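You operate a simulated robot arm through the tools that you are given. There is no shell and no other tool.

The job below is to be done with a simulated robot arm. You get a single attempt, and the scene is never put back.

Task
Set the controls near the top of the door bench. At the end: the grey board knob is turned to HOLD; the green board knob is turned to CLEAN; the blue board knob is turned to HOLD; the yellow board knob is turned to CLEAN; whatever was shut is shut again. Leave all else as you found it, and nothing knocked over.

The check looks at the end state, three seconds after you hand in, the way a careful person would. Anything else that was tipped, shoved, dropped, spilled or broken makes it a failure.

Robot
A 6-joint arm with a two-finger gripper, fixed in place. Base frame: the origin is on the floor under the middle of its stand, x ahead of it, y to its left, z up; the work surface is at about z = 850. Readings come in mm, rad, newtons and seconds.
It reaches about 1572 mm from its shoulder. Its first joint turns from -2.897 to 2.897 rad. Payload 2.45 kg.
The TCP is the grasp point between the finger pads, 20 mm short of the fingertips. In the tool frame z runs along the fingers and y along their closing line. The gripper opens to 140 mm; its body begins 168 mm behind the TCP.
Orientation is told as [roll, pitch, yaw] about the base's x, y, z axes, in that order, counted from this pose: with the fingers straight down and closing along the base's y, the tool's x points along the base's -x, its y along +y and its z along -z.

Tools
- The arm moves only by the tool drive_tool. Its argument "steps" is a list of rows, each a list of 6 numbers: the shift along the tool's x, y, z in cm, then the turn, a rotation vector about the tool's x, y, z in rad. In form: [[dx, dy, dz, ax, ay, az], ...]. A call has 1 to 20 rows; each row is the pose to reach, as a shift and turn from the pose commanded when the call began, along the tool's axes at that moment. "claw" is the finger opening in cm, from 0 to 14, set as the call begins (left out, the last holds). A row lasts 0.2 s, in which the tool goes at most 50 mm and 0.15 rad; a call with a longer step from one row to the next is refused whole, and so is a gripper value outside its range. A pose out of reach is approached as far as the arm can. The call stops where the force on the tool passes 40 N (or 10 N more than at its start, if that is more) or the arm is blocked; 0.2 s more then pass. The fingers move at their own pace (about 45 mm/s each) and stop on an object; they squeeze with about 37 N. The grip force told is the motor's: it shows also when the fingers shut on nothing. Time passes only in rows, and 0.2 s behind the last, so rows that repeat a pose let the fingers close. The reply holds the time, the measured pose of the TCP, the force on the tool along the base axes, the opening and the grip force, in the units named above and with some noise, with the torque about the TCP (base axes, N m) and any sound that the robot's microphone picked up.
- Cameras (640 x 400 px; columns grow to the right, rows downward): "scene" is fixed at [399.8, 650.2, 1735.4]; the picture's right is [-0.87, -0.49, 0.00], its down [-0.27, 0.48, -0.84] and it looks along [0.41, -0.73, -0.55] (base axes); focal length 356 px, centre (320, 200). "wrist" rides on the gripper at [78, 11, -209] in the tool frame; the picture's right is [-0.14, 0.99, 0.00], its down [-0.92, -0.13, -0.37] and it looks along [-0.37, -0.05, 0.93] (tool axes); focal length 280 px, centre (320, 200). There is no depth. A picture from a camera that has moved, and an enlarged one, comes with that camera's place and axes in the base frame and with its lens.
- camera(camera): a new picture of that camera. No time passes.
- close_up(camera, box): a new picture of the part [left, top, right, bottom] of that camera's present view, enlarged. No time passes.
- close_job(): hands the job in; it is judged then, once.

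Places have to be worked out from the pictures, the camera data and where the tool is seen. Open the gripper and draw the arm clear of the work before you hand the job in, unless the task says otherwise.

The tools are called after "Request:" as name(argument=value, ...) on one line, values as JSON. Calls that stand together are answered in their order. drive_tool: Moves the arm, as the interface text tells. Its arguments: {"type":"object","properties":{"steps":{"type":"array","items":{"type":"array","items":{"type":"number"}}},"claw":{"type":"number"}},"required":["steps"]} The other tools are called the same way: camera (camera) takes a picture; close_up (camera, box) takes an enlarged picture of a part of a camera's view; close_job () hands the job in.

At the start:

```text
clock: 0.0
tool_pos: [634.2, 12.4, 1374.7]
ee_rot: [0.0, -0.001, 0.001]
force: [0.7, 0.5, -0.6]
ft_torque: [0.02, 0.0, 0.02]
width: 140.2
grip_force: 0.1
```

scene: 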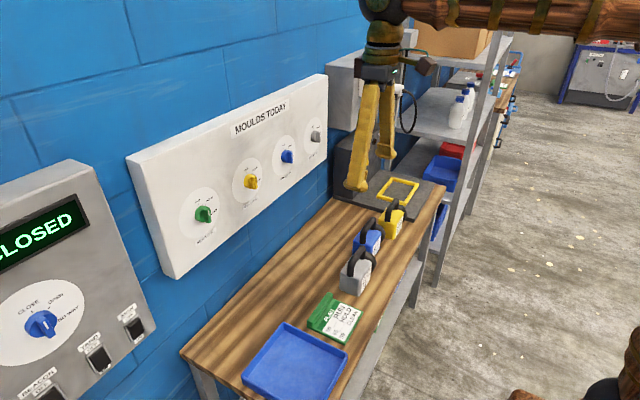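
wrist: 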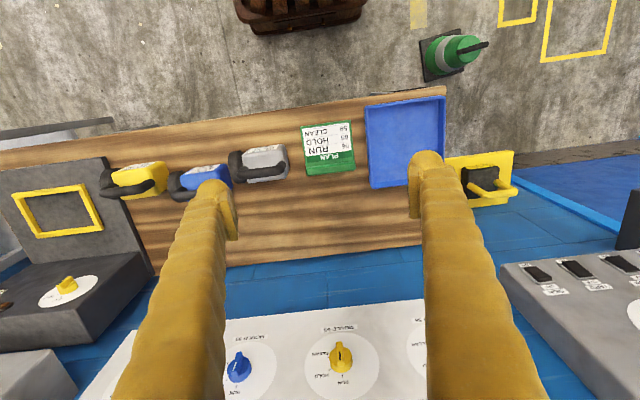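

I start by looking closely at the knob panel and the surrounding scene to read the labels and work out positions.

Request:
close_up(camera="scene", box=[170, 160, 270, 250])

Request:
close_up(camera="scene", box=[250, 100, 340, 200])

Request:
close_up(camera="scene", box=[300, 160, 460, 350])

Request:
close_up(camera="scene", box=[0, 160, 160, 400])

Request:
close_up(camera="wrist", box=[80, 280, 480, 400])

```text
4.44 times, centred on (220, 205) of scene
camera zoom: at [399.8, 650.2, 1735.4], right [-0.87, -0.49, 0.0], down [-0.27, 0.48, -0.84], along [0.41, -0.73, -0.55], focal length 1580 px, centre (764, 178)
```

zoom: 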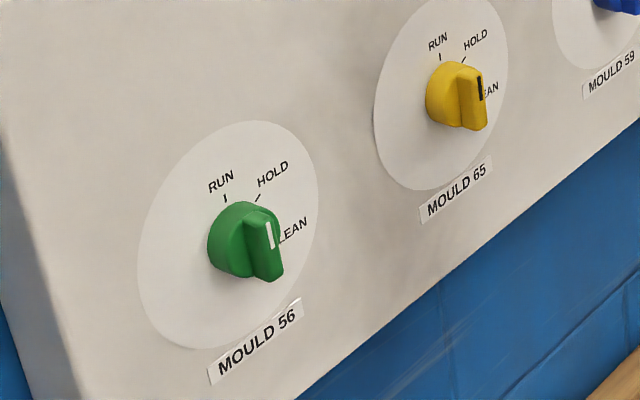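

```text
4.00 times, centred on (295, 150) of scene
camera zoom: at [399.8, 650.2, 1735.4], right [-0.87, -0.49, 0.0], down [-0.27, 0.48, -0.84], along [0.41, -0.73, -0.55], focal length 1422 px, centre (420, 400)
```

zoom: 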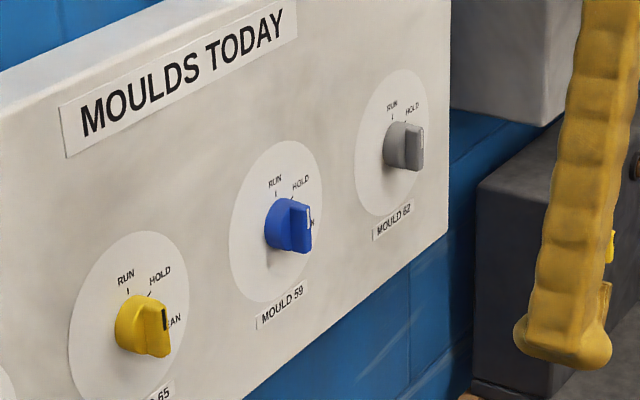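

```text
2.11 times, centred on (380, 255) of scene
camera zoom: at [399.8, 650.2, 1735.4], right [-0.87, -0.49, 0.0], down [-0.27, 0.48, -0.84], along [0.41, -0.73, -0.55], focal length 749 px, centre (194, 84)
```

zoom: 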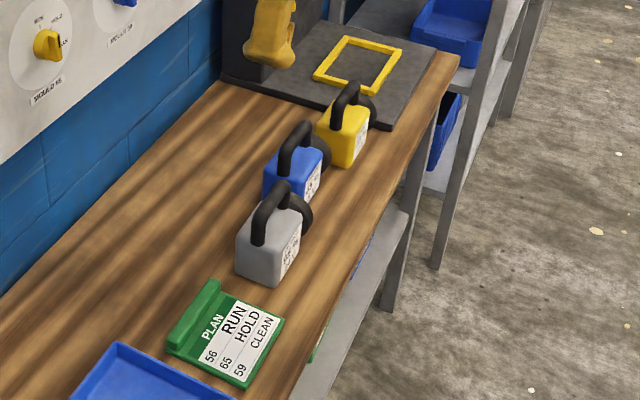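

```text
1.67 times, centred on (80, 280) of scene
camera zoom: at [399.8, 650.2, 1735.4], right [-0.87, -0.49, 0.0], down [-0.27, 0.48, -0.84], along [0.41, -0.73, -0.55], focal length 593 px, centre (720, 67)
```

zoom: 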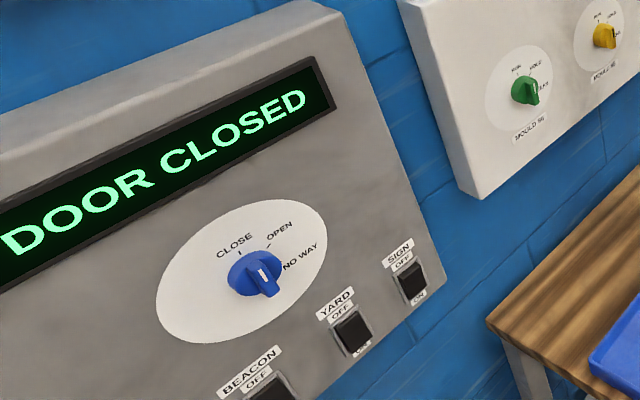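

```text
1.60 times, centred on (280, 340) of wrist
camera zoom: at [554.8, 24.3, 1583.5], right [0.14, 0.99, 0.0], down [0.92, -0.13, 0.37], along [0.37, -0.05, -0.93], focal length 449 px, centre (384, -24)
```

zoom: 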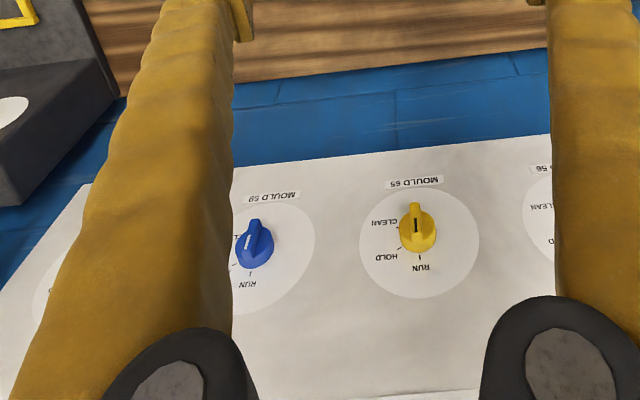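

The yellow knob triangulates to about (991, 1, 1230), with green, blue and grey at y ≈ 173, -194 and -373 on a board facing -x. I'll swing the gripper horizontal, fingers pointing +x, while staying well short of the board, to get a frontal look.

Request:
drive_tool(steps=[[-0.6, 0, 0.8, 0, -0.14, 0], [-1.2, 0, 1.6, 0, -0.28, 0], [-1.8, 0, 2.4, 0, -0.42, 0], [-2.4, 0, 3.2, 0, -0.56, 0], [-3.0, 0, 4.0, 0, -0.7, 0], [-3.6, 0, 4.8, 0, -0.84, 0]], claw=14)

```text
clock: 1.4
tool_pos: [670.6, 12.8, 1327.4]
ee_rot: [0.0, -0.843, -0.001]
force: [-0.4, 0.1, -0.5]
ft_torque: [-0.01, 0.01, 0.01]
width: 140.0
grip_force: 0.0
```

The swing goes as expected. I continue to a fully horizontal tool, aiming for TCP about (770, 0, 1237).

Request:
drive_tool(steps=[[0, -0.2, 2.2, 0, -0.122, 0], [0, -0.4, 4.4, 0, -0.244, 0], [0, -0.6, 6.6, 0, -0.366, 0], [0, -0.8, 8.8, 0, -0.488, 0], [0, -1.0, 11.0, 0, -0.61, 0], [0, -1.2, 13.4, 0, -0.7308, 0], [0, -1.2, 13.4, 0, -0.7308, 0]])

Request:
camera(camera="wrist")

Request:
camera(camera="scene")

```text
clock: 3.0
tool_pos: [770.2, 1.6, 1238.3]
ee_rot: [-2.989, -1.572, 2.991]
force: [0.8, -0.9, -0.4]
ft_torque: [0.01, 0.02, -0.01]
width: 139.9
grip_force: 0.1
```

```text
taken
camera wrist: at [560.9, 12.4, 1159.6], right [0.0, 0.99, 0.14], down [-0.37, -0.13, 0.92], along [0.93, -0.05, 0.37], focal length 280 px, centre (320, 200)
```

wrist: 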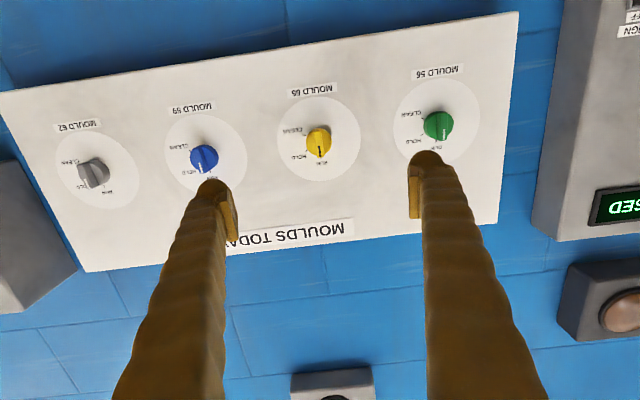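

```text
taken
```

scene: 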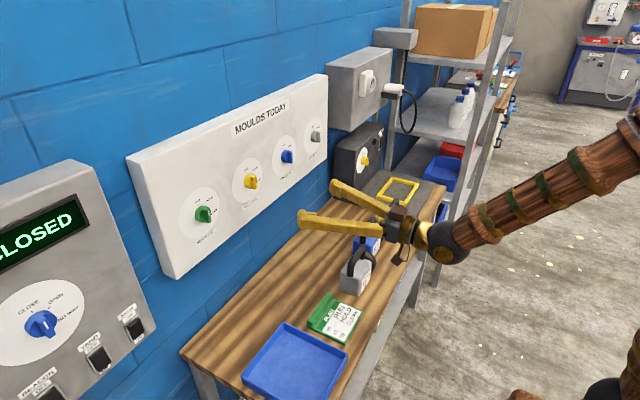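

Now I have a frontal view of the board. I zoom in on each knob to read its present position and labels.

Request:
close_up(camera="wrist", box=[270, 80, 370, 190])

Request:
close_up(camera="wrist", box=[385, 60, 495, 170])

Request:
close_up(camera="wrist", box=[155, 95, 255, 205])

Request:
close_up(camera="wrist", box=[40, 110, 150, 220])

```text
3.64 times, centred on (320, 135) of wrist
camera zoom: at [560.9, 12.4, 1159.6], right [0.0, 0.99, 0.14], down [-0.37, -0.13, 0.92], along [0.93, -0.05, 0.37], focal length 1020 px, centre (320, 436)
```

zoom: 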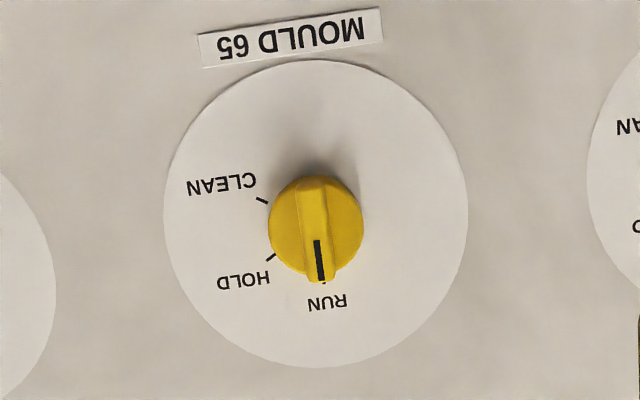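

```text
3.64 times, centred on (440, 115) of wrist
camera zoom: at [560.9, 12.4, 1159.6], right [0.0, 0.99, 0.14], down [-0.37, -0.13, 0.92], along [0.93, -0.05, 0.37], focal length 1020 px, centre (-116, 509)
```

zoom: 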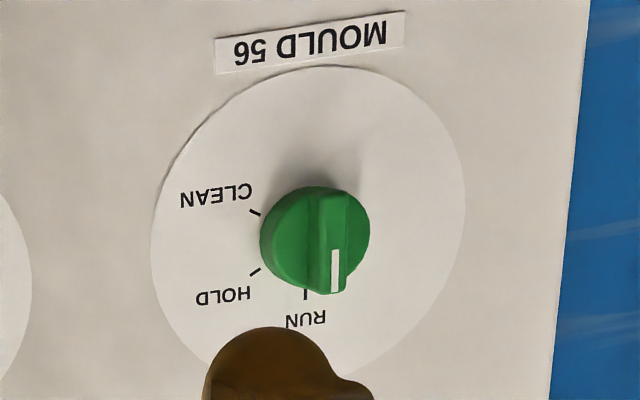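

```text
3.64 times, centred on (205, 150) of wrist
camera zoom: at [560.9, 12.4, 1159.6], right [0.0, 0.99, 0.14], down [-0.37, -0.13, 0.92], along [0.93, -0.05, 0.37], focal length 1020 px, centre (738, 382)
```

zoom: 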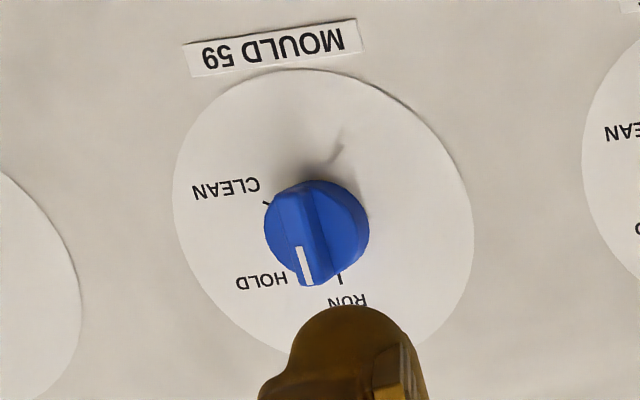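

```text
3.64 times, centred on (95, 165) of wrist
camera zoom: at [560.9, 12.4, 1159.6], right [0.0, 0.99, 0.14], down [-0.37, -0.13, 0.92], along [0.93, -0.05, 0.37], focal length 1020 px, centre (1138, 327)
```

zoom: 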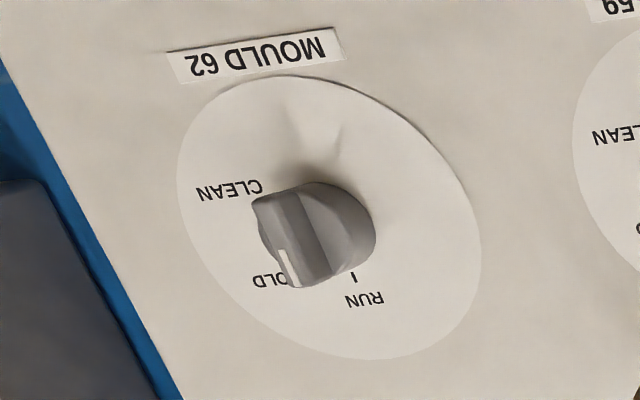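

All four knobs stand at RUN, with HOLD and CLEAN ticks clockwise from it. I zoom tighter on yellow and green to measure the tick angles and knob shape precisely.

Request:
close_up(camera="wrist", box=[296, 115, 344, 170])

Request:
close_up(camera="wrist", box=[415, 98, 463, 150])

Request:
close_up(camera="scene", box=[190, 190, 230, 235])

Request:
close_up(camera="scene", box=[230, 155, 275, 210])

```text
7.27 times, centred on (320, 142) of wrist
camera zoom: at [560.9, 12.4, 1159.6], right [0.0, 0.99, 0.14], down [-0.37, -0.13, 0.92], along [0.93, -0.05, 0.37], focal length 2039 px, centre (320, 618)
```

zoom: 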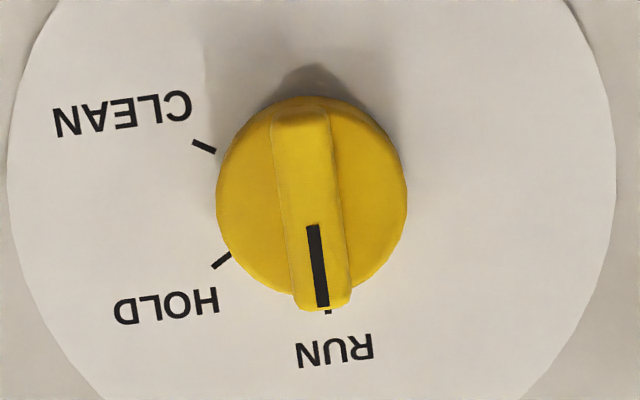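

```text
7.69 times, centred on (439, 124) of wrist
camera zoom: at [560.9, 12.4, 1159.6], right [0.0, 0.99, 0.14], down [-0.37, -0.13, 0.92], along [0.93, -0.05, 0.37], focal length 2157 px, centre (-595, 785)
```

zoom: 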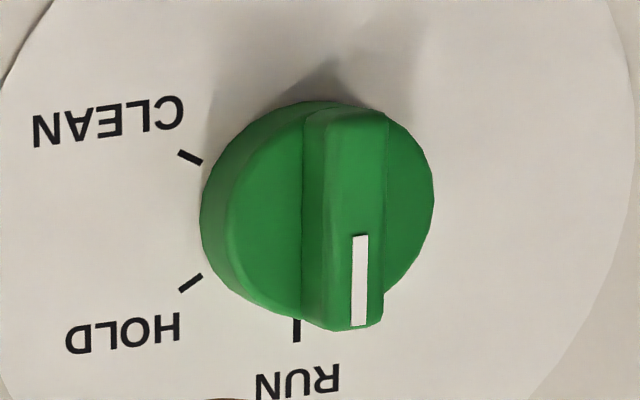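

```text
8.89 times, centred on (210, 212) of scene
camera zoom: at [399.8, 650.2, 1735.4], right [-0.87, -0.49, 0.0], down [-0.27, 0.48, -0.84], along [0.41, -0.73, -0.55], focal length 3161 px, centre (1298, 89)
```

zoom: 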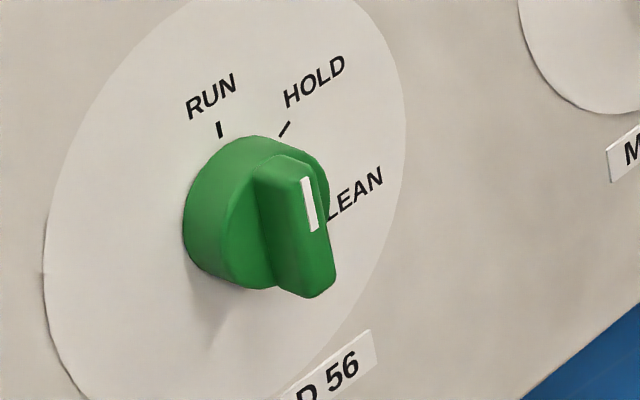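

```text
7.27 times, centred on (252, 182) of scene
camera zoom: at [399.8, 650.2, 1735.4], right [-0.87, -0.49, 0.0], down [-0.27, 0.48, -0.84], along [0.41, -0.73, -0.55], focal length 2586 px, centre (811, 327)
```

zoom: 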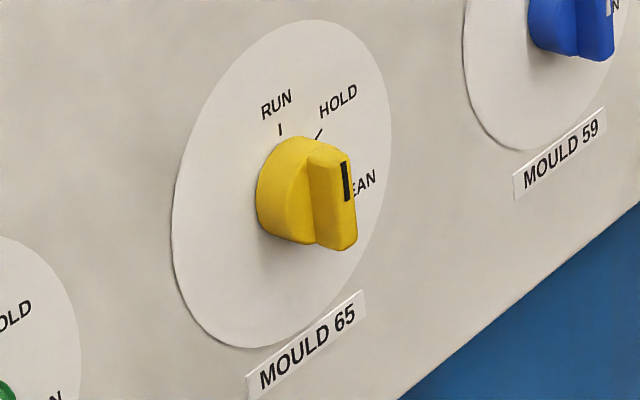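

The ticks work out to RUN 0°, HOLD 60°, CLEAN 120° clockwise. The board face is at x≈995, the knob bar front at x≈966, and the yellow centre about (0.7, 1235.5). I narrow the gripper to 5 cm and approach yellow, stopping with the fingertips about 15 mm short of the bar.

Request:
drive_tool(steps=[[0.05, -0.02, 3, 0, 0, 0], [0.1, -0.04, 6, 0, 0, 0], [0.15, -0.06, 9, 0, 0, 0], [0.2, -0.07, 12, 0, 0, 0], [0.2, -0.07, 14.5, 0, 0, 0], [0.2, -0.07, 16, 0, 0, 0], [0.2, -0.07, 16, 0, 0, 0]], claw=5)

Request:
camera(camera="wrist")

Request:
camera(camera="scene")

```text
clock: 4.6
tool_pos: [930.4, 1.9, 1236.2]
ee_rot: [-2.74, -1.57, 2.739]
force: [-0.1, 1.0, 0.3]
ft_torque: [0.0, -0.02, 0.0]
width: 49.9
grip_force: 0.0
```

```text
taken
camera wrist: at [720.4, 12.5, 1157.8], right [0.0, 0.99, 0.14], down [-0.37, -0.13, 0.92], along [0.93, -0.05, 0.37], focal length 280 px, centre (320, 200)
```

wrist: 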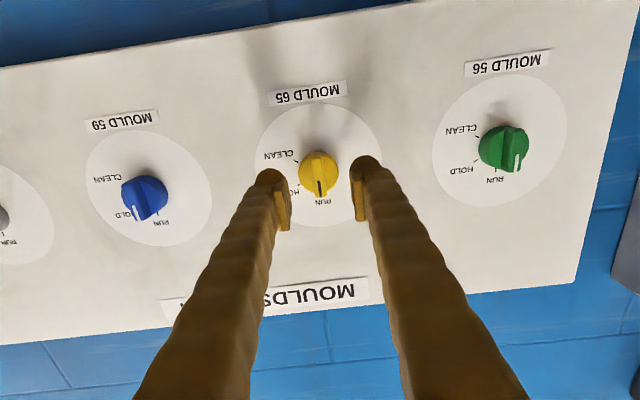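

```text
taken
```

scene: 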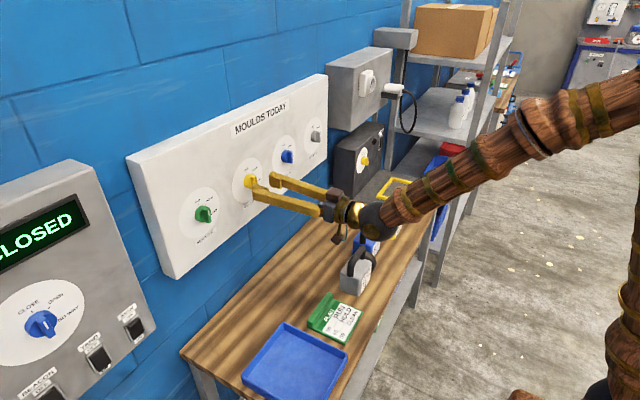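

The fingers straddle the yellow knob. I zoom in to check the alignment and depth before moving in.

Request:
close_up(camera="wrist", box=[250, 130, 390, 230])

Request:
close_up(camera="scene", box=[225, 155, 345, 235])

Request:
close_up(camera="wrist", box=[80, 110, 220, 250])

```text
4.00 times, centred on (320, 180) of wrist
camera zoom: at [720.4, 12.5, 1157.8], right [0.0, 0.99, 0.14], down [-0.37, -0.13, 0.92], along [0.93, -0.05, 0.37], focal length 1122 px, centre (320, 280)
```

zoom: 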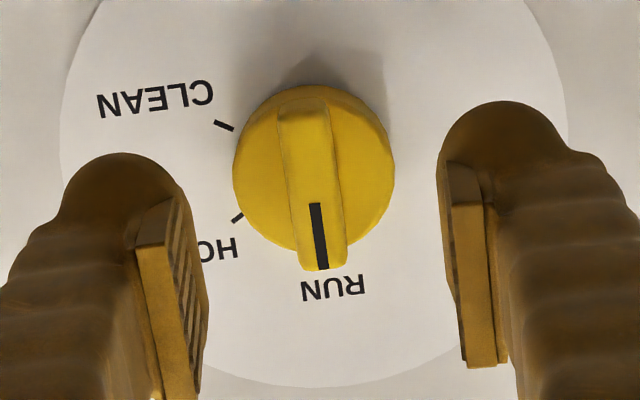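

```text
5.00 times, centred on (285, 195) of scene
camera zoom: at [399.8, 650.2, 1735.4], right [-0.87, -0.49, 0.0], down [-0.27, 0.48, -0.84], along [0.41, -0.73, -0.55], focal length 1778 px, centre (495, 225)
```

zoom: 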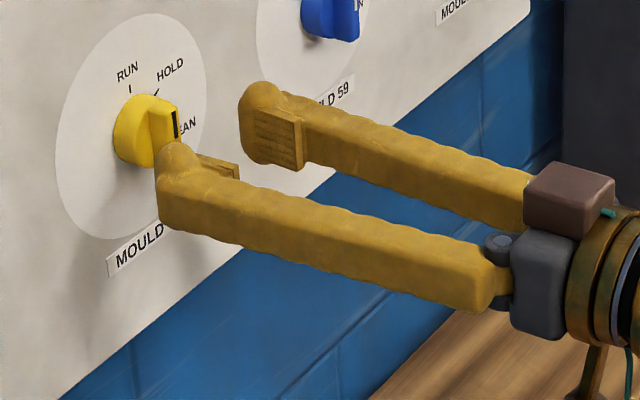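

```text
2.86 times, centred on (150, 180) of wrist
camera zoom: at [720.4, 12.5, 1157.8], right [0.0, 0.99, 0.14], down [-0.37, -0.13, 0.92], along [0.93, -0.05, 0.37], focal length 801 px, centre (806, 257)
```

zoom: 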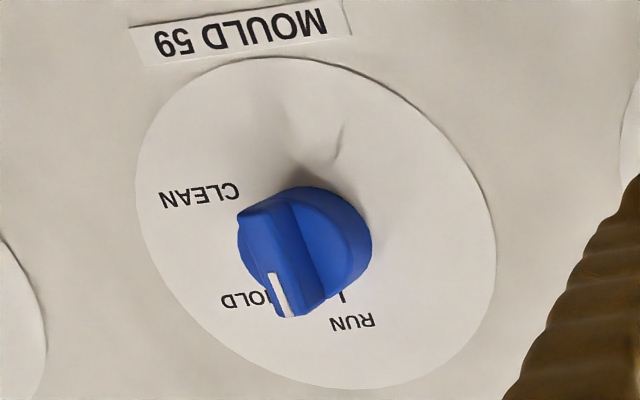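

The knob bar sits centred between the pads, and the pads' front edge is roughly 10 mm behind the tips. I move in slowly to TCP x ≈ 960 with the fingers still open and watch the force.

Request:
drive_tool(steps=[[0, -0.08, 1.0, 0, 0, 0], [0, -0.08, 2.0, 0, 0, 0], [0, -0.08, 2.6, 0, 0, 0], [0, -0.08, 3.0, 0, 0, 0], [0, -0.08, 3.0, 0, 0, 0]])

Request:
close_up(camera="wrist", box=[250, 130, 390, 230])

Request:
close_up(camera="scene", box=[225, 155, 305, 215])

```text
clock: 5.8
tool_pos: [959.0, -1.5, 1235.8]
ee_rot: [-2.548, -1.571, 2.549]
force: [-0.5, -0.4, 0.4]
ft_torque: [-0.01, -0.01, 0.01]
width: 50.0
grip_force: 0.1
```

```text
4.00 times, centred on (320, 180) of wrist
camera zoom: at [749.9, 10.9, 1156.7], right [0.0, 0.99, 0.14], down [-0.37, -0.13, 0.92], along [0.93, -0.05, 0.37], focal length 1122 px, centre (320, 280)
```

zoom: 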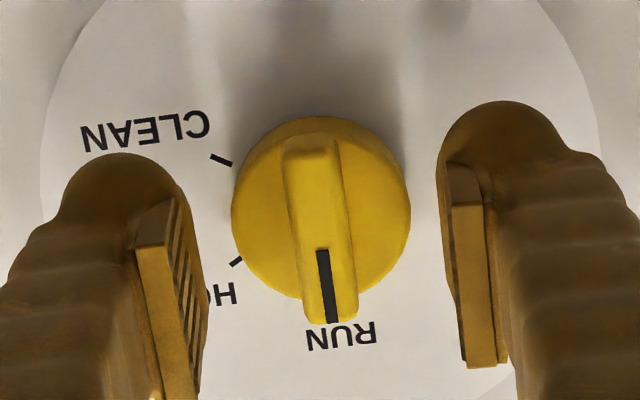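

```text
6.67 times, centred on (265, 185) of scene
camera zoom: at [399.8, 650.2, 1735.4], right [-0.87, -0.49, 0.0], down [-0.27, 0.48, -0.84], along [0.41, -0.73, -0.55], focal length 2370 px, centre (687, 300)
```

zoom: 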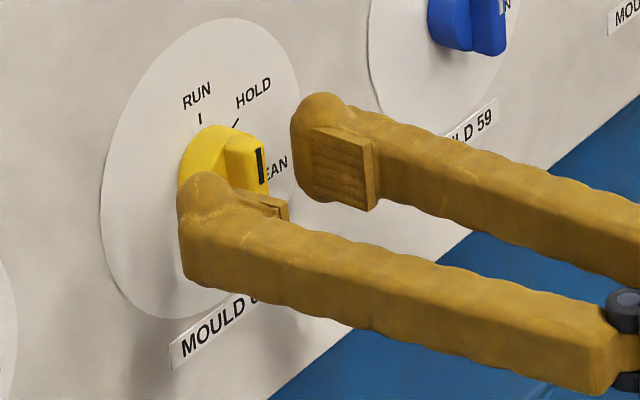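

The measured TCP is about (959, -0.5, 1235) and there is no contact yet. I nudge 2.5 mm deeper, 0.8 mm to +y, and then close on the bar.

Request:
drive_tool(steps=[[0, 0.08, 0.12, 0, 0, 0], [0, 0.08, 0.25, 0, 0, 0], [0, 0.08, 0.25, 0, 0, 0]])

Request:
drive_tool(steps=[[0, 0, 0, 0, 0, 0], [0, 0, 0, 0, 0, 0], [0, 0, 0, 0, 0, 0], [0, 0, 0, 0, 0, 0]], claw=0.5)

Request:
close_up(camera="wrist", box=[250, 130, 390, 230])

Request:
close_up(camera="scene", box=[225, 155, 305, 215])

```text
clock: 6.6
tool_pos: [962.9, 0.1, 1235.6]
ee_rot: [-2.378, -1.571, 2.38]
force: [-0.4, -0.6, -0.2]
ft_torque: [-0.01, 0.03, -0.01]
width: 49.8
grip_force: 0.1
```

```text
clock: 7.6
tool_pos: [962.8, -0.7, 1234.5]
ee_rot: [2.183, -1.571, -2.182]
force: [3.2, -7.4, 0.0]
ft_torque: [-0.01, -0.04, -0.1]
width: 11.5
grip_force: 37.5
```

```text
4.00 times, centred on (320, 180) of wrist
camera zoom: at [752.6, 11.4, 1156.7], right [0.0, 0.99, 0.14], down [-0.37, -0.13, 0.92], along [0.93, -0.05, 0.37], focal length 1122 px, centre (320, 280)
```

zoom: 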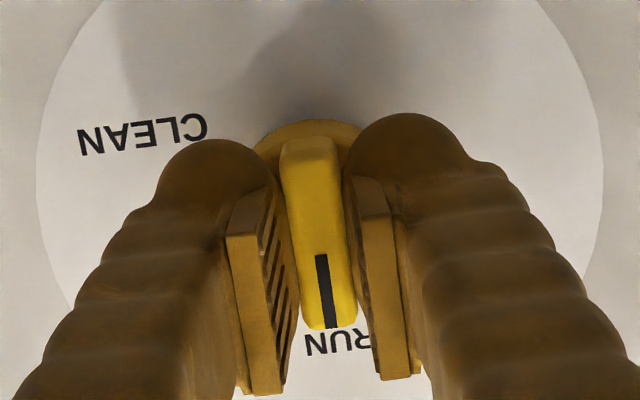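

```text
6.67 times, centred on (265, 185) of scene
camera zoom: at [399.8, 650.2, 1735.4], right [-0.87, -0.49, 0.0], down [-0.27, 0.48, -0.84], along [0.41, -0.73, -0.55], focal length 2370 px, centre (687, 300)
```

zoom: 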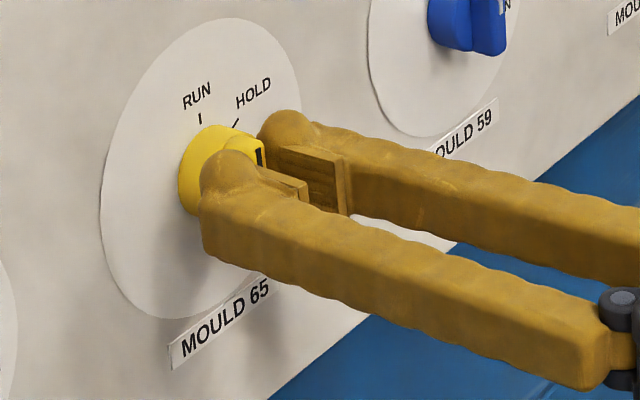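

The bar is gripped at 11.5 mm with little side load. I turn clockwise (+tool z) in stages, first 60°, and watch the torque and the picture.

Request:
drive_tool(steps=[[0, -0.03, 0, 0, 0, 0.13], [0, -0.03, 0, 0, 0, 0.26], [0, -0.03, 0, 0, 0, 0.39], [0, -0.03, 0, 0, 0, 0.52], [0, -0.03, 0, 0, 0, 0.65], [0, -0.03, 0, 0, 0, 0.78], [0, -0.03, 0, 0, 0, 0.91], [0, -0.03, 0, 0, 0, 1.047], [0, -0.03, 0, 0, 0, 1.047]])

Request:
close_up(camera="wrist", box=[220, 110, 420, 250])

Request:
close_up(camera="scene", box=[225, 155, 305, 215])

```text
clock: 9.6
tool_pos: [962.0, 0.0, 1234.6]
ee_rot: [1.569, -0.522, -1.57]
force: [-1.0, -21.3, -7.7]
ft_torque: [-0.02, 0.06, -0.26]
width: 11.0
grip_force: 38.2
```

```text
2.86 times, centred on (320, 180) of wrist
camera zoom: at [752.6, 73.3, 1205.3], right [0.0, 0.37, 0.93], down [-0.37, -0.86, 0.35], along [0.93, -0.34, 0.14], focal length 801 px, centre (320, 257)
```

zoom: 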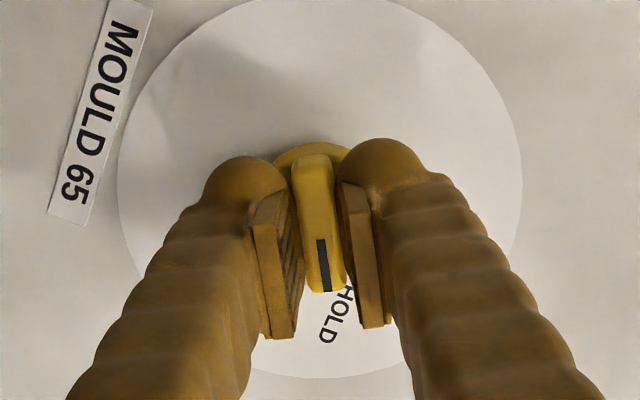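

```text
6.67 times, centred on (265, 185) of scene
camera zoom: at [399.8, 650.2, 1735.4], right [-0.87, -0.49, 0.0], down [-0.27, 0.48, -0.84], along [0.41, -0.73, -0.55], focal length 2370 px, centre (687, 300)
```

zoom: 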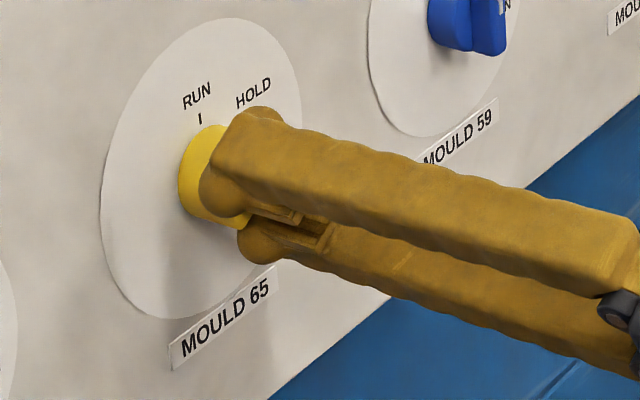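

Yellow has followed to HOLD, with about 22 N of side load building up. I shift slightly with the load to relieve it while turning another 30°.

Request:
drive_tool(steps=[[-0.05, -0.07, 0, 0, 0, 0], [-0.05, -0.07, 0, 0, 0, 0.13], [-0.05, -0.07, 0, 0, 0, 0.26], [-0.05, -0.07, 0, 0, 0, 0.39], [-0.05, -0.07, 0, 0, 0, 0.5236], [-0.05, -0.07, 0, 0, 0, 0.5236]])

```text
clock: 11.0
tool_pos: [962.9, -0.3, 1234.2]
ee_rot: [1.571, 0.0, -1.567]
force: [1.2, 6.1, -1.2]
ft_torque: [0.01, 0.01, 0.16]
width: 11.1
grip_force: 37.6
```

The load dropped to about 6 N and orientation reads 90°. I turn the last 30° to CLEAN.

Request:
drive_tool(steps=[[0.02, 0, 0, 0, 0, 0.13], [0.02, 0, 0, 0, 0, 0.26], [0.02, 0, 0, 0, 0, 0.39], [0.02, 0, 0, 0, 0, 0.5236], [0.02, 0, 0, 0, 0, 0.5236]])

Request:
close_up(camera="wrist", box=[220, 110, 420, 250])

Request:
close_up(camera="scene", box=[225, 155, 305, 215])

```text
clock: 12.2
tool_pos: [961.3, 0.6, 1235.6]
ee_rot: [1.571, 0.524, -1.571]
force: [23.3, 14.4, -10.1]
ft_torque: [-0.03, 0.06, 0.14]
width: 11.1
grip_force: 38.2
```

```text
2.86 times, centred on (320, 180) of wrist
camera zoom: at [752.5, 62.0, 1282.9], right [0.0, -0.61, 0.79], down [-0.37, -0.73, -0.57], along [0.93, -0.29, -0.23], focal length 801 px, centre (320, 257)
```

zoom: 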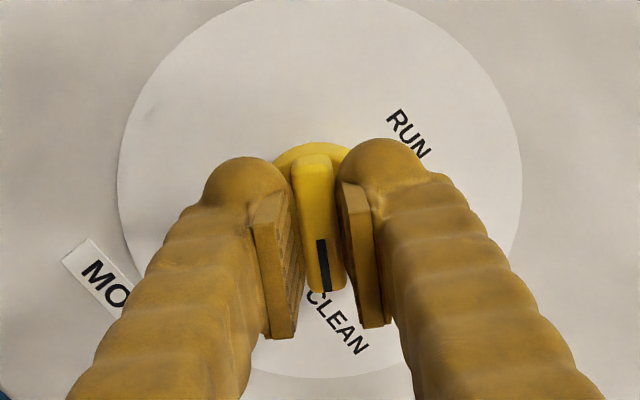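

```text
6.67 times, centred on (265, 185) of scene
camera zoom: at [399.8, 650.2, 1735.4], right [-0.87, -0.49, 0.0], down [-0.27, 0.48, -0.84], along [0.41, -0.73, -0.55], focal length 2370 px, centre (687, 300)
```

zoom: 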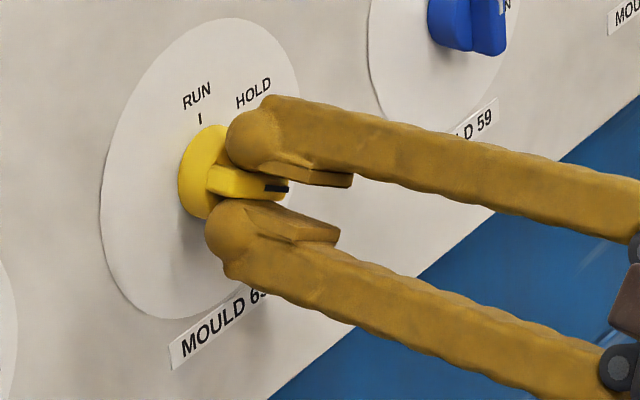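

Yellow's mark points at CLEAN. I open the fingers, back off 5 cm, and check that it stays.

Request:
drive_tool(steps=[[0, 0, 0, 0, 0, 0], [0, 0, 0, 0, 0, 0], [0, 0, 0, 0, 0, 0], [0, 0, -1, 0, 0, 0], [0, 0, -3, 0, 0, 0], [0, 0, -5, 0, 0, 0], [0, 0, -5, 0, 0, 0]], claw=5)

Request:
camera(camera="wrist")

Request:
close_up(camera="wrist", box=[270, 130, 370, 230])

Request:
close_up(camera="scene", box=[225, 155, 305, 215])

```text
clock: 13.8
tool_pos: [911.6, 0.9, 1234.2]
ee_rot: [1.572, 0.522, -1.571]
force: [-0.1, -0.2, -0.3]
ft_torque: [-0.01, 0.04, 0.03]
width: 50.2
grip_force: 0.0
```

```text
taken
camera wrist: at [701.7, 62.4, 1282.0], right [0.0, -0.61, 0.79], down [-0.37, -0.73, -0.57], along [0.93, -0.29, -0.23], focal length 280 px, centre (320, 200)
```

wrist: 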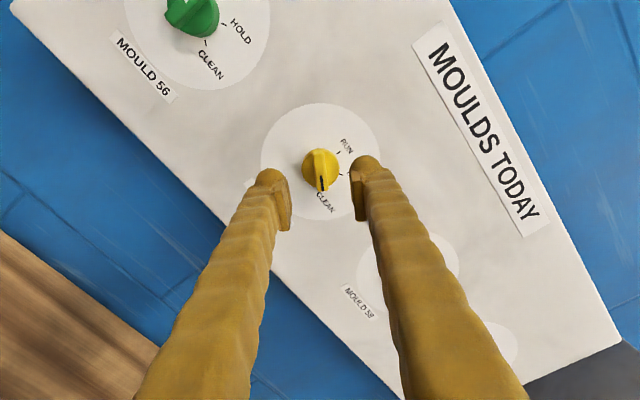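

```text
4.00 times, centred on (320, 180) of wrist
camera zoom: at [701.7, 62.4, 1282.0], right [0.0, -0.61, 0.79], down [-0.37, -0.73, -0.57], along [0.93, -0.29, -0.23], focal length 1122 px, centre (320, 280)
```

zoom: 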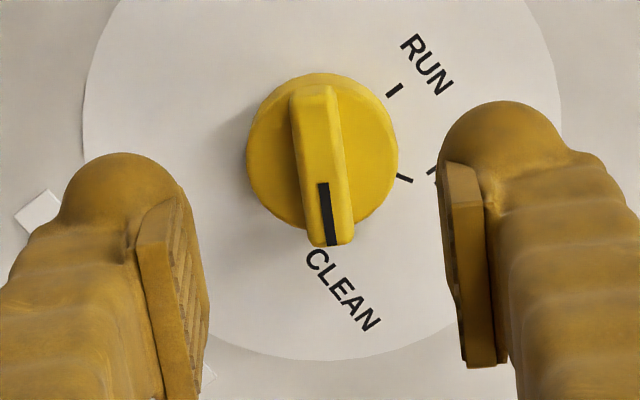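

```text
6.67 times, centred on (265, 185) of scene
camera zoom: at [399.8, 650.2, 1735.4], right [-0.87, -0.49, 0.0], down [-0.27, 0.48, -0.84], along [0.41, -0.73, -0.55], focal length 2370 px, centre (687, 300)
```

zoom: 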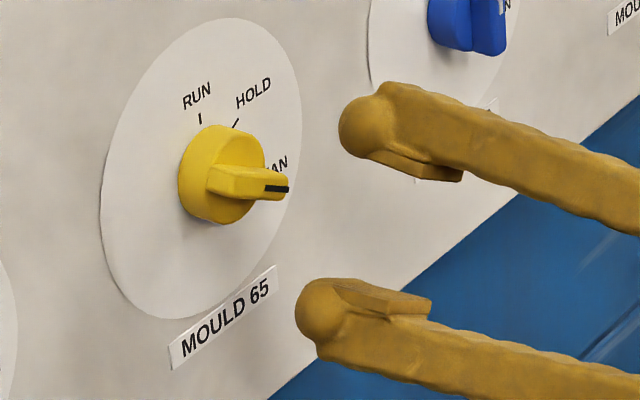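

Yellow is settled on CLEAN. Now I move to green (y≈179, z≈1235), unwinding the wrist 120° on the way and stopping with TCP at x≈930.

Request:
drive_tool(steps=[[1.03, -0.59, -0.5, 0, 0, -0.14], [2.06, -1.18, -0.5, 0, 0, -0.28], [3.1, -1.78, -0.5, 0, 0, -0.42], [4.13, -2.37, -0.5, 0, 0, -0.56], [5.16, -2.96, -0.5, 0, 0, -0.7], [6.19, -3.55, -0.5, 0, 0, -0.84], [7.22, -4.14, -0.5, 0, 0, -0.98], [8.26, -4.74, -0.5, 0, 0, -1.12], [9.29, -5.33, -0.5, 0, 0, -1.26], [10.32, -5.92, -0.5, 0, 0, -1.4], [11.35, -6.51, -0.5, 0, 0, -1.54], [12.38, -7.1, -0.5, 0, 0, -1.68], [13.42, -7.7, -0.3, 0, 0, -1.82], [14.45, -8.29, 0, 0, 0, -1.96], [15.48, -8.88, 0.9, 0, 0, -2.0944], [15.48, -8.88, 1.8, 0, 0, -2.0944], [15.48, -8.88, 1.8, 0, 0, -2.0944]])

Request:
camera(camera="wrist")

Request:
close_up(camera="wrist", box=[250, 130, 390, 230])

Request:
camera(camera="scene")

```text
clock: 17.4
tool_pos: [930.1, 178.2, 1235.2]
ee_rot: [-1.76, -1.569, 1.76]
force: [-0.6, -0.4, -0.3]
ft_torque: [0.02, 0.0, 0.01]
width: 50.0
grip_force: 0.0
```

```text
taken
camera wrist: at [720.4, 188.9, 1156.4], right [0.0, 0.99, 0.14], down [-0.37, -0.13, 0.92], along [0.93, -0.05, 0.37], focal length 280 px, centre (320, 200)
```

wrist: 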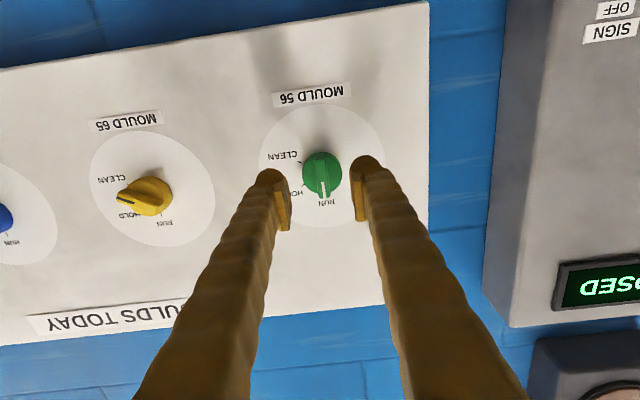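

```text
4.00 times, centred on (320, 180) of wrist
camera zoom: at [720.4, 188.9, 1156.4], right [0.0, 0.99, 0.14], down [-0.37, -0.13, 0.92], along [0.93, -0.05, 0.37], focal length 1122 px, centre (320, 280)
```

zoom: 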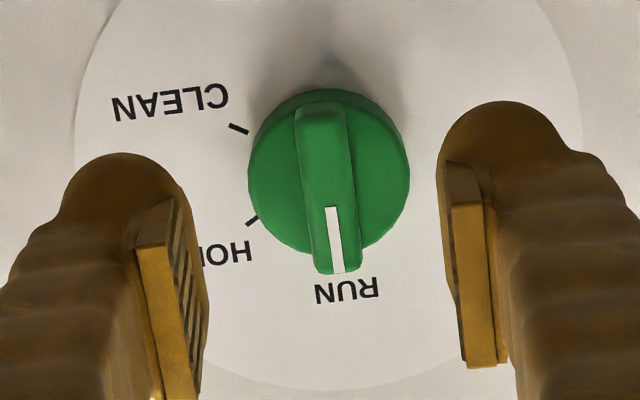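

```text
taken
```

scene: 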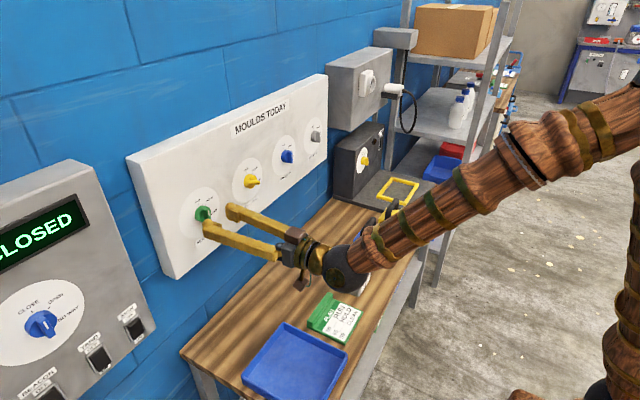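

Green's centre measures about (180.3, 1234.5), so I shift 2 mm in +y and go straight in to the same depth as before (TCP x ≈ 962.5).

Request:
drive_tool(steps=[[0, 0.2, 0.8, 0, 0, 0], [0, 0.2, 1.6, 0, 0, 0], [0, 0.2, 2.4, 0, 0, 0], [0, 0.2, 3.0, 0, 0, 0], [0, 0.2, 3.25, 0, 0, 0], [0, 0.2, 3.25, 0, 0, 0]])

Request:
close_up(camera="wrist", box=[250, 130, 390, 230])

```text
clock: 18.8
tool_pos: [961.6, 179.9, 1235.3]
ee_rot: [-1.922, -1.571, 1.921]
force: [-0.6, -1.0, 0.1]
ft_torque: [-0.03, -0.01, -0.01]
width: 49.9
grip_force: 0.1
```

```text
4.00 times, centred on (320, 180) of wrist
camera zoom: at [752.3, 191.1, 1157.5], right [0.0, 0.99, 0.14], down [-0.37, -0.13, 0.92], along [0.93, -0.05, 0.37], focal length 1122 px, centre (320, 280)
```

zoom: 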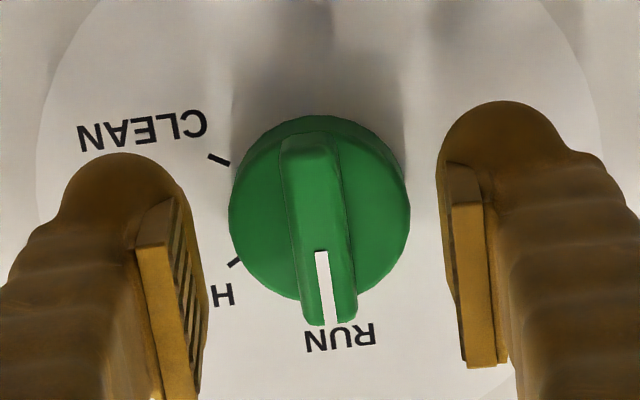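

The picture matches yellow's pre-grip view, so alignment is good. I close on the green bar.

Request:
drive_tool(steps=[[0, 0, 0, 0, 0, 0], [0, 0, 0, 0, 0, 0], [0, 0, 0, 0, 0, 0], [0, 0, 0, 0, 0, 0]], claw=0.5)

```text
clock: 19.8
tool_pos: [962.6, 180.2, 1236.3]
ee_rot: [-1.838, -1.57, 1.838]
force: [1.3, 0.2, -0.6]
ft_torque: [-0.02, -0.04, 0.0]
width: 11.4
grip_force: 37.6
```

Gripped cleanly with almost no side load. I turn green 60° clockwise first.

Request:
drive_tool(steps=[[0, 0, 0, 0, 0, 0.13], [0, 0, 0, 0, 0, 0.26], [0, 0, 0, 0, 0, 0.39], [0, 0, 0, 0, 0, 0.52], [0, 0, 0, 0, 0, 0.65], [0, 0, 0, 0, 0, 0.78], [0, 0, 0, 0, 0, 0.91], [0, 0, 0, 0, 0, 1.047], [0, 0, 0, 0, 0, 1.047]])

```text
clock: 21.8
tool_pos: [961.8, 178.8, 1235.7]
ee_rot: [1.571, -0.522, -1.571]
force: [-27.3, -24.4, -1.3]
ft_torque: [0.0, 0.02, -0.32]
width: 10.9
grip_force: 38.2
```

Green turned 60°; the side load is (-27, -24) N. I back off slightly in -x and -y to relieve it and continue 30°.

Request:
drive_tool(steps=[[-0.04, -0.02, -0.03, 0, 0, 0], [-0.07, -0.05, -0.05, 0, 0, 0.05], [-0.07, -0.05, -0.05, 0, 0, 0.16], [-0.07, -0.05, -0.05, 0, 0, 0.28], [-0.07, -0.05, -0.05, 0, 0, 0.4], [-0.07, -0.05, -0.05, 0, 0, 0.5236], [-0.07, -0.05, -0.05, 0, 0, 0.5236]])

```text
clock: 23.4
tool_pos: [962.3, 179.5, 1235.1]
ee_rot: [1.57, 0.001, -1.571]
force: [20.7, -4.8, -11.2]
ft_torque: [-0.02, 0.1, -0.1]
width: 10.8
grip_force: 38.4
```

The load is moderate. I turn the last 30° to CLEAN with small relieving shifts.

Request:
drive_tool(steps=[[-0.02, -0.04, 0.03, 0, 0, 0.05], [-0.02, -0.04, 0.03, 0, 0, 0.16], [-0.02, -0.04, 0.03, 0, 0, 0.28], [-0.02, -0.04, 0.03, 0, 0, 0.4], [-0.02, -0.04, 0.03, 0, 0, 0.5236], [-0.02, -0.04, 0.03, 0, 0, 0.5236]])

Request:
close_up(camera="wrist", box=[220, 110, 420, 250])

Request:
close_up(camera="scene", box=[170, 180, 290, 260])

```text
clock: 24.8
tool_pos: [962.4, 179.2, 1234.3]
ee_rot: [1.569, 0.524, -1.573]
force: [-12.9, 4.8, -18.6]
ft_torque: [-0.01, 0.18, 0.07]
width: 11.0
grip_force: 37.7
```

```text
2.86 times, centred on (320, 180) of wrist
camera zoom: at [752.3, 241.9, 1282.9], right [0.0, -0.61, 0.79], down [-0.37, -0.73, -0.57], along [0.93, -0.29, -0.23], focal length 801 px, centre (320, 257)
```

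zoom: 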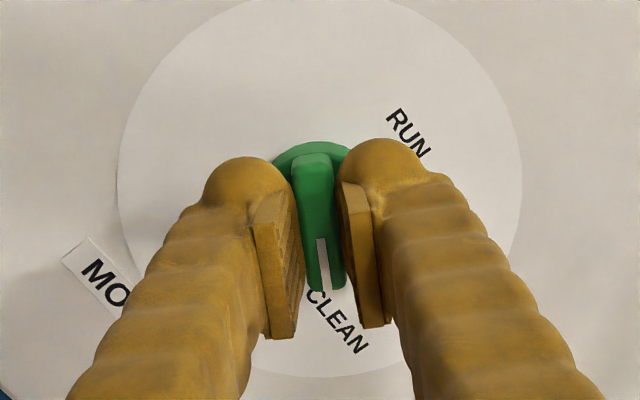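

```text
5.00 times, centred on (230, 220) of scene
camera zoom: at [399.8, 650.2, 1735.4], right [-0.87, -0.49, 0.0], down [-0.27, 0.48, -0.84], along [0.41, -0.73, -0.55], focal length 1778 px, centre (770, 100)
```

zoom: 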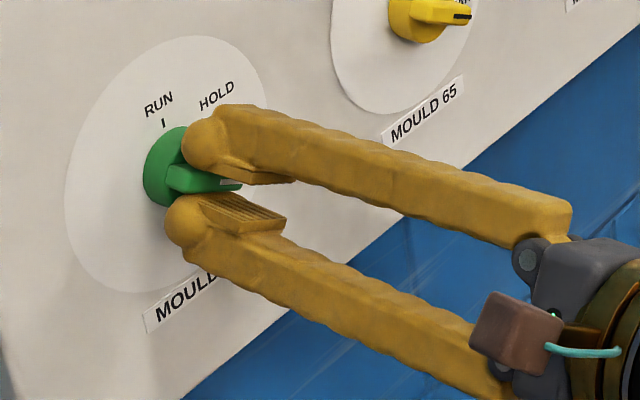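

Green points at CLEAN. I open, back off, and verify that it stays there.

Request:
drive_tool(steps=[[0, 0, 0, 0, 0, 0], [0, 0, 0, 0, 0, 0], [0, 0, 0, 0, 0, 0], [0, 0, -1, 0, 0, 0], [0, 0, -3, 0, 0, 0], [0, 0, -5, 0, 0, 0], [0, 0, -5, 0, 0, 0]], claw=5)

Request:
close_up(camera="wrist", box=[270, 130, 370, 230])

Request:
close_up(camera="scene", box=[170, 180, 290, 260])

```text
clock: 26.4
tool_pos: [912.7, 179.5, 1235.9]
ee_rot: [1.57, 0.525, -1.57]
force: [-0.3, -0.5, 0.0]
ft_torque: [-0.02, 0.03, 0.0]
width: 49.8
grip_force: 0.1
```

```text
4.00 times, centred on (320, 180) of wrist
camera zoom: at [702.8, 242.3, 1283.6], right [0.0, -0.61, 0.79], down [-0.37, -0.73, -0.57], along [0.93, -0.29, -0.23], focal length 1122 px, centre (320, 280)
```

zoom: 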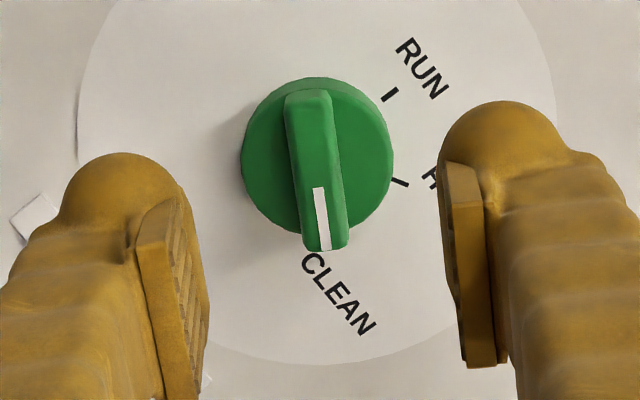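

```text
5.00 times, centred on (230, 220) of scene
camera zoom: at [399.8, 650.2, 1735.4], right [-0.87, -0.49, 0.0], down [-0.27, 0.48, -0.84], along [0.41, -0.73, -0.55], focal length 1778 px, centre (770, 100)
```

zoom: 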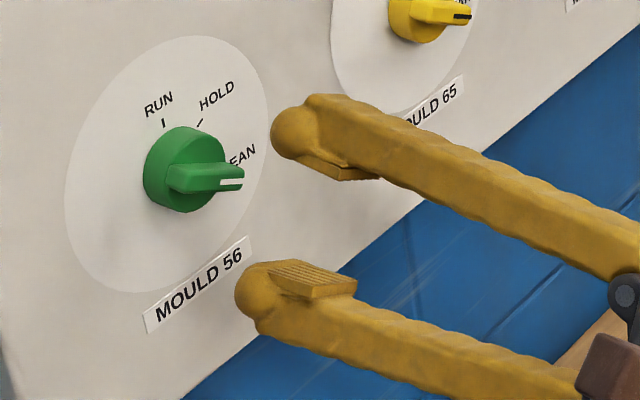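

Green is on CLEAN. Next I unwind the wrist and travel along the board to blue (y≈-180), keeping the fingertips about 35 mm clear of the knobs.

Request:
drive_tool(steps=[[-1.948, 1.119, -0.5, 0, 0, -0.1309], [-3.896, 2.239, -1.0, 0, 0, -0.2618], [-5.844, 3.358, -1.0, 0, 0, -0.3927], [-7.793, 4.478, -1.0, 0, 0, -0.5236], [-9.741, 5.597, -1.0, 0, 0, -0.6545], [-11.689, 6.716, -1.0, 0, 0, -0.7854], [-13.637, 7.836, -1.0, 0, 0, -0.9163], [-15.585, 8.955, -1.0, 0, 0, -1.0472], [-17.533, 10.074, -1.0, 0, 0, -1.1781], [-19.481, 11.194, -1.0, 0, 0, -1.309], [-21.429, 12.313, -1.0, 0, 0, -1.4399], [-23.378, 13.433, -1.0, 0, 0, -1.5708], [-25.326, 14.552, -1.0, 0, 0, -1.7017], [-27.274, 15.671, -1.0, 0, 0, -1.8326], [-29.222, 16.791, -1.0, 0, 0, -1.9635], [-31.17, 17.91, -0.5, 0, 0, -2.0944], [-31.17, 17.91, 0.5, 0, 0, -2.0944], [-31.17, 17.91, 1.75, 0, 0, -2.0944], [-31.17, 17.91, 1.75, 0, 0, -2.0944]])

Request:
camera(camera="wrist")

Request:
close_up(camera="wrist", box=[250, 130, 390, 230])

Request:
camera(camera="scene")

```text
clock: 30.4
tool_pos: [930.3, -180.9, 1236.4]
ee_rot: [-1.858, -1.571, 1.858]
force: [0.0, 0.1, -0.2]
ft_torque: [-0.03, 0.0, 0.02]
width: 50.0
grip_force: 0.1
```

```text
taken
camera wrist: at [720.3, -169.1, 1157.2], right [0.0, 0.99, 0.14], down [-0.37, -0.13, 0.92], along [0.93, -0.05, 0.37], focal length 280 px, centre (320, 200)
```

wrist: 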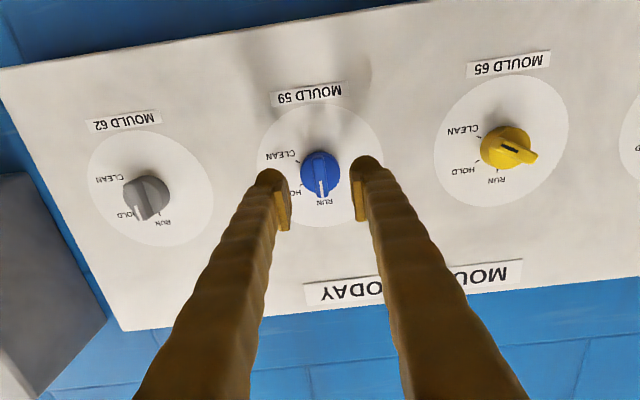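

```text
4.00 times, centred on (320, 180) of wrist
camera zoom: at [720.3, -169.1, 1157.2], right [0.0, 0.99, 0.14], down [-0.37, -0.13, 0.92], along [0.93, -0.05, 0.37], focal length 1122 px, centre (320, 280)
```

zoom: 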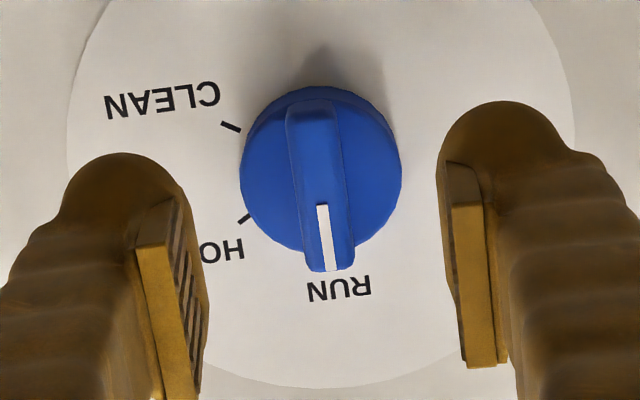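

```text
taken
```

scene: 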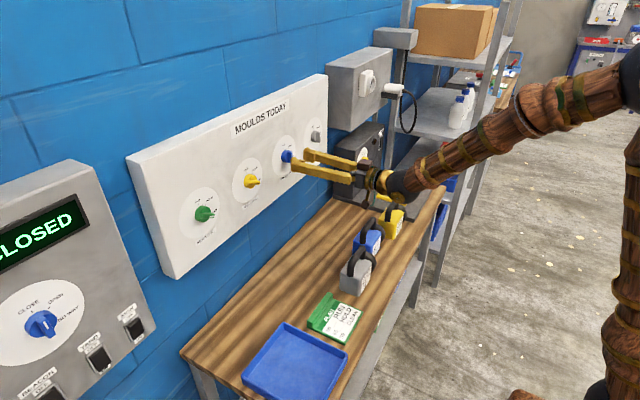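

Blue's tick marks sit where green's did when aligned, so y≈-180 is right. I go straight in to depth.

Request:
drive_tool(steps=[[0, -0.02, 0.8, 0, 0, 0], [0, -0.02, 1.6, 0, 0, 0], [0, -0.02, 2.4, 0, 0, 0], [0, -0.02, 3.0, 0, 0, 0], [0, -0.02, 3.22, 0, 0, 0], [0, -0.02, 3.22, 0, 0, 0]])

Request:
close_up(camera="wrist", box=[250, 130, 390, 230])

```text
clock: 31.8
tool_pos: [961.8, -180.6, 1234.4]
ee_rot: [-1.748, -1.572, 1.746]
force: [-0.5, -0.5, -0.2]
ft_torque: [-0.01, 0.02, -0.01]
width: 50.0
grip_force: 0.0
```

```text
4.00 times, centred on (320, 180) of wrist
camera zoom: at [752.8, -169.6, 1156.0], right [0.0, 0.99, 0.14], down [-0.37, -0.13, 0.92], along [0.93, -0.05, 0.37], focal length 1122 px, centre (320, 280)
```

zoom: 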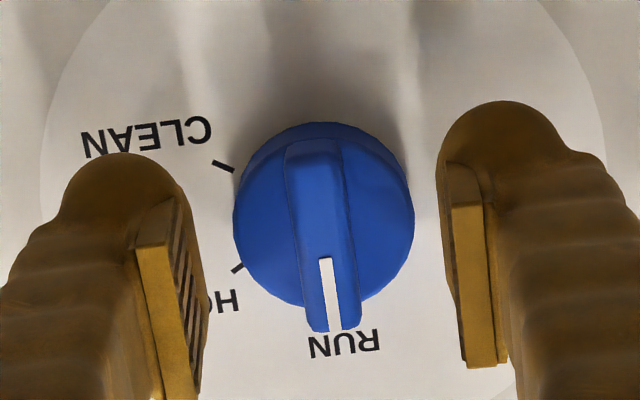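

Slightly off by about 0.5–1 mm in y and z compared with green; I trim that and close on the blue bar.

Request:
drive_tool(steps=[[-0.07, 0.06, 0, 0, 0, 0], [-0.07, 0.06, 0, 0, 0, 0], [-0.07, 0.06, 0, 0, 0, 0], [-0.07, 0.06, 0, 0, 0, 0], [-0.07, 0.06, 0, 0, 0, 0]], claw=0.5)

```text
clock: 33.0
tool_pos: [961.6, -180.5, 1235.2]
ee_rot: [-1.753, -1.57, 1.753]
force: [2.0, 5.1, 0.9]
ft_torque: [0.0, -0.02, 0.03]
width: 11.2
grip_force: 38.2
```

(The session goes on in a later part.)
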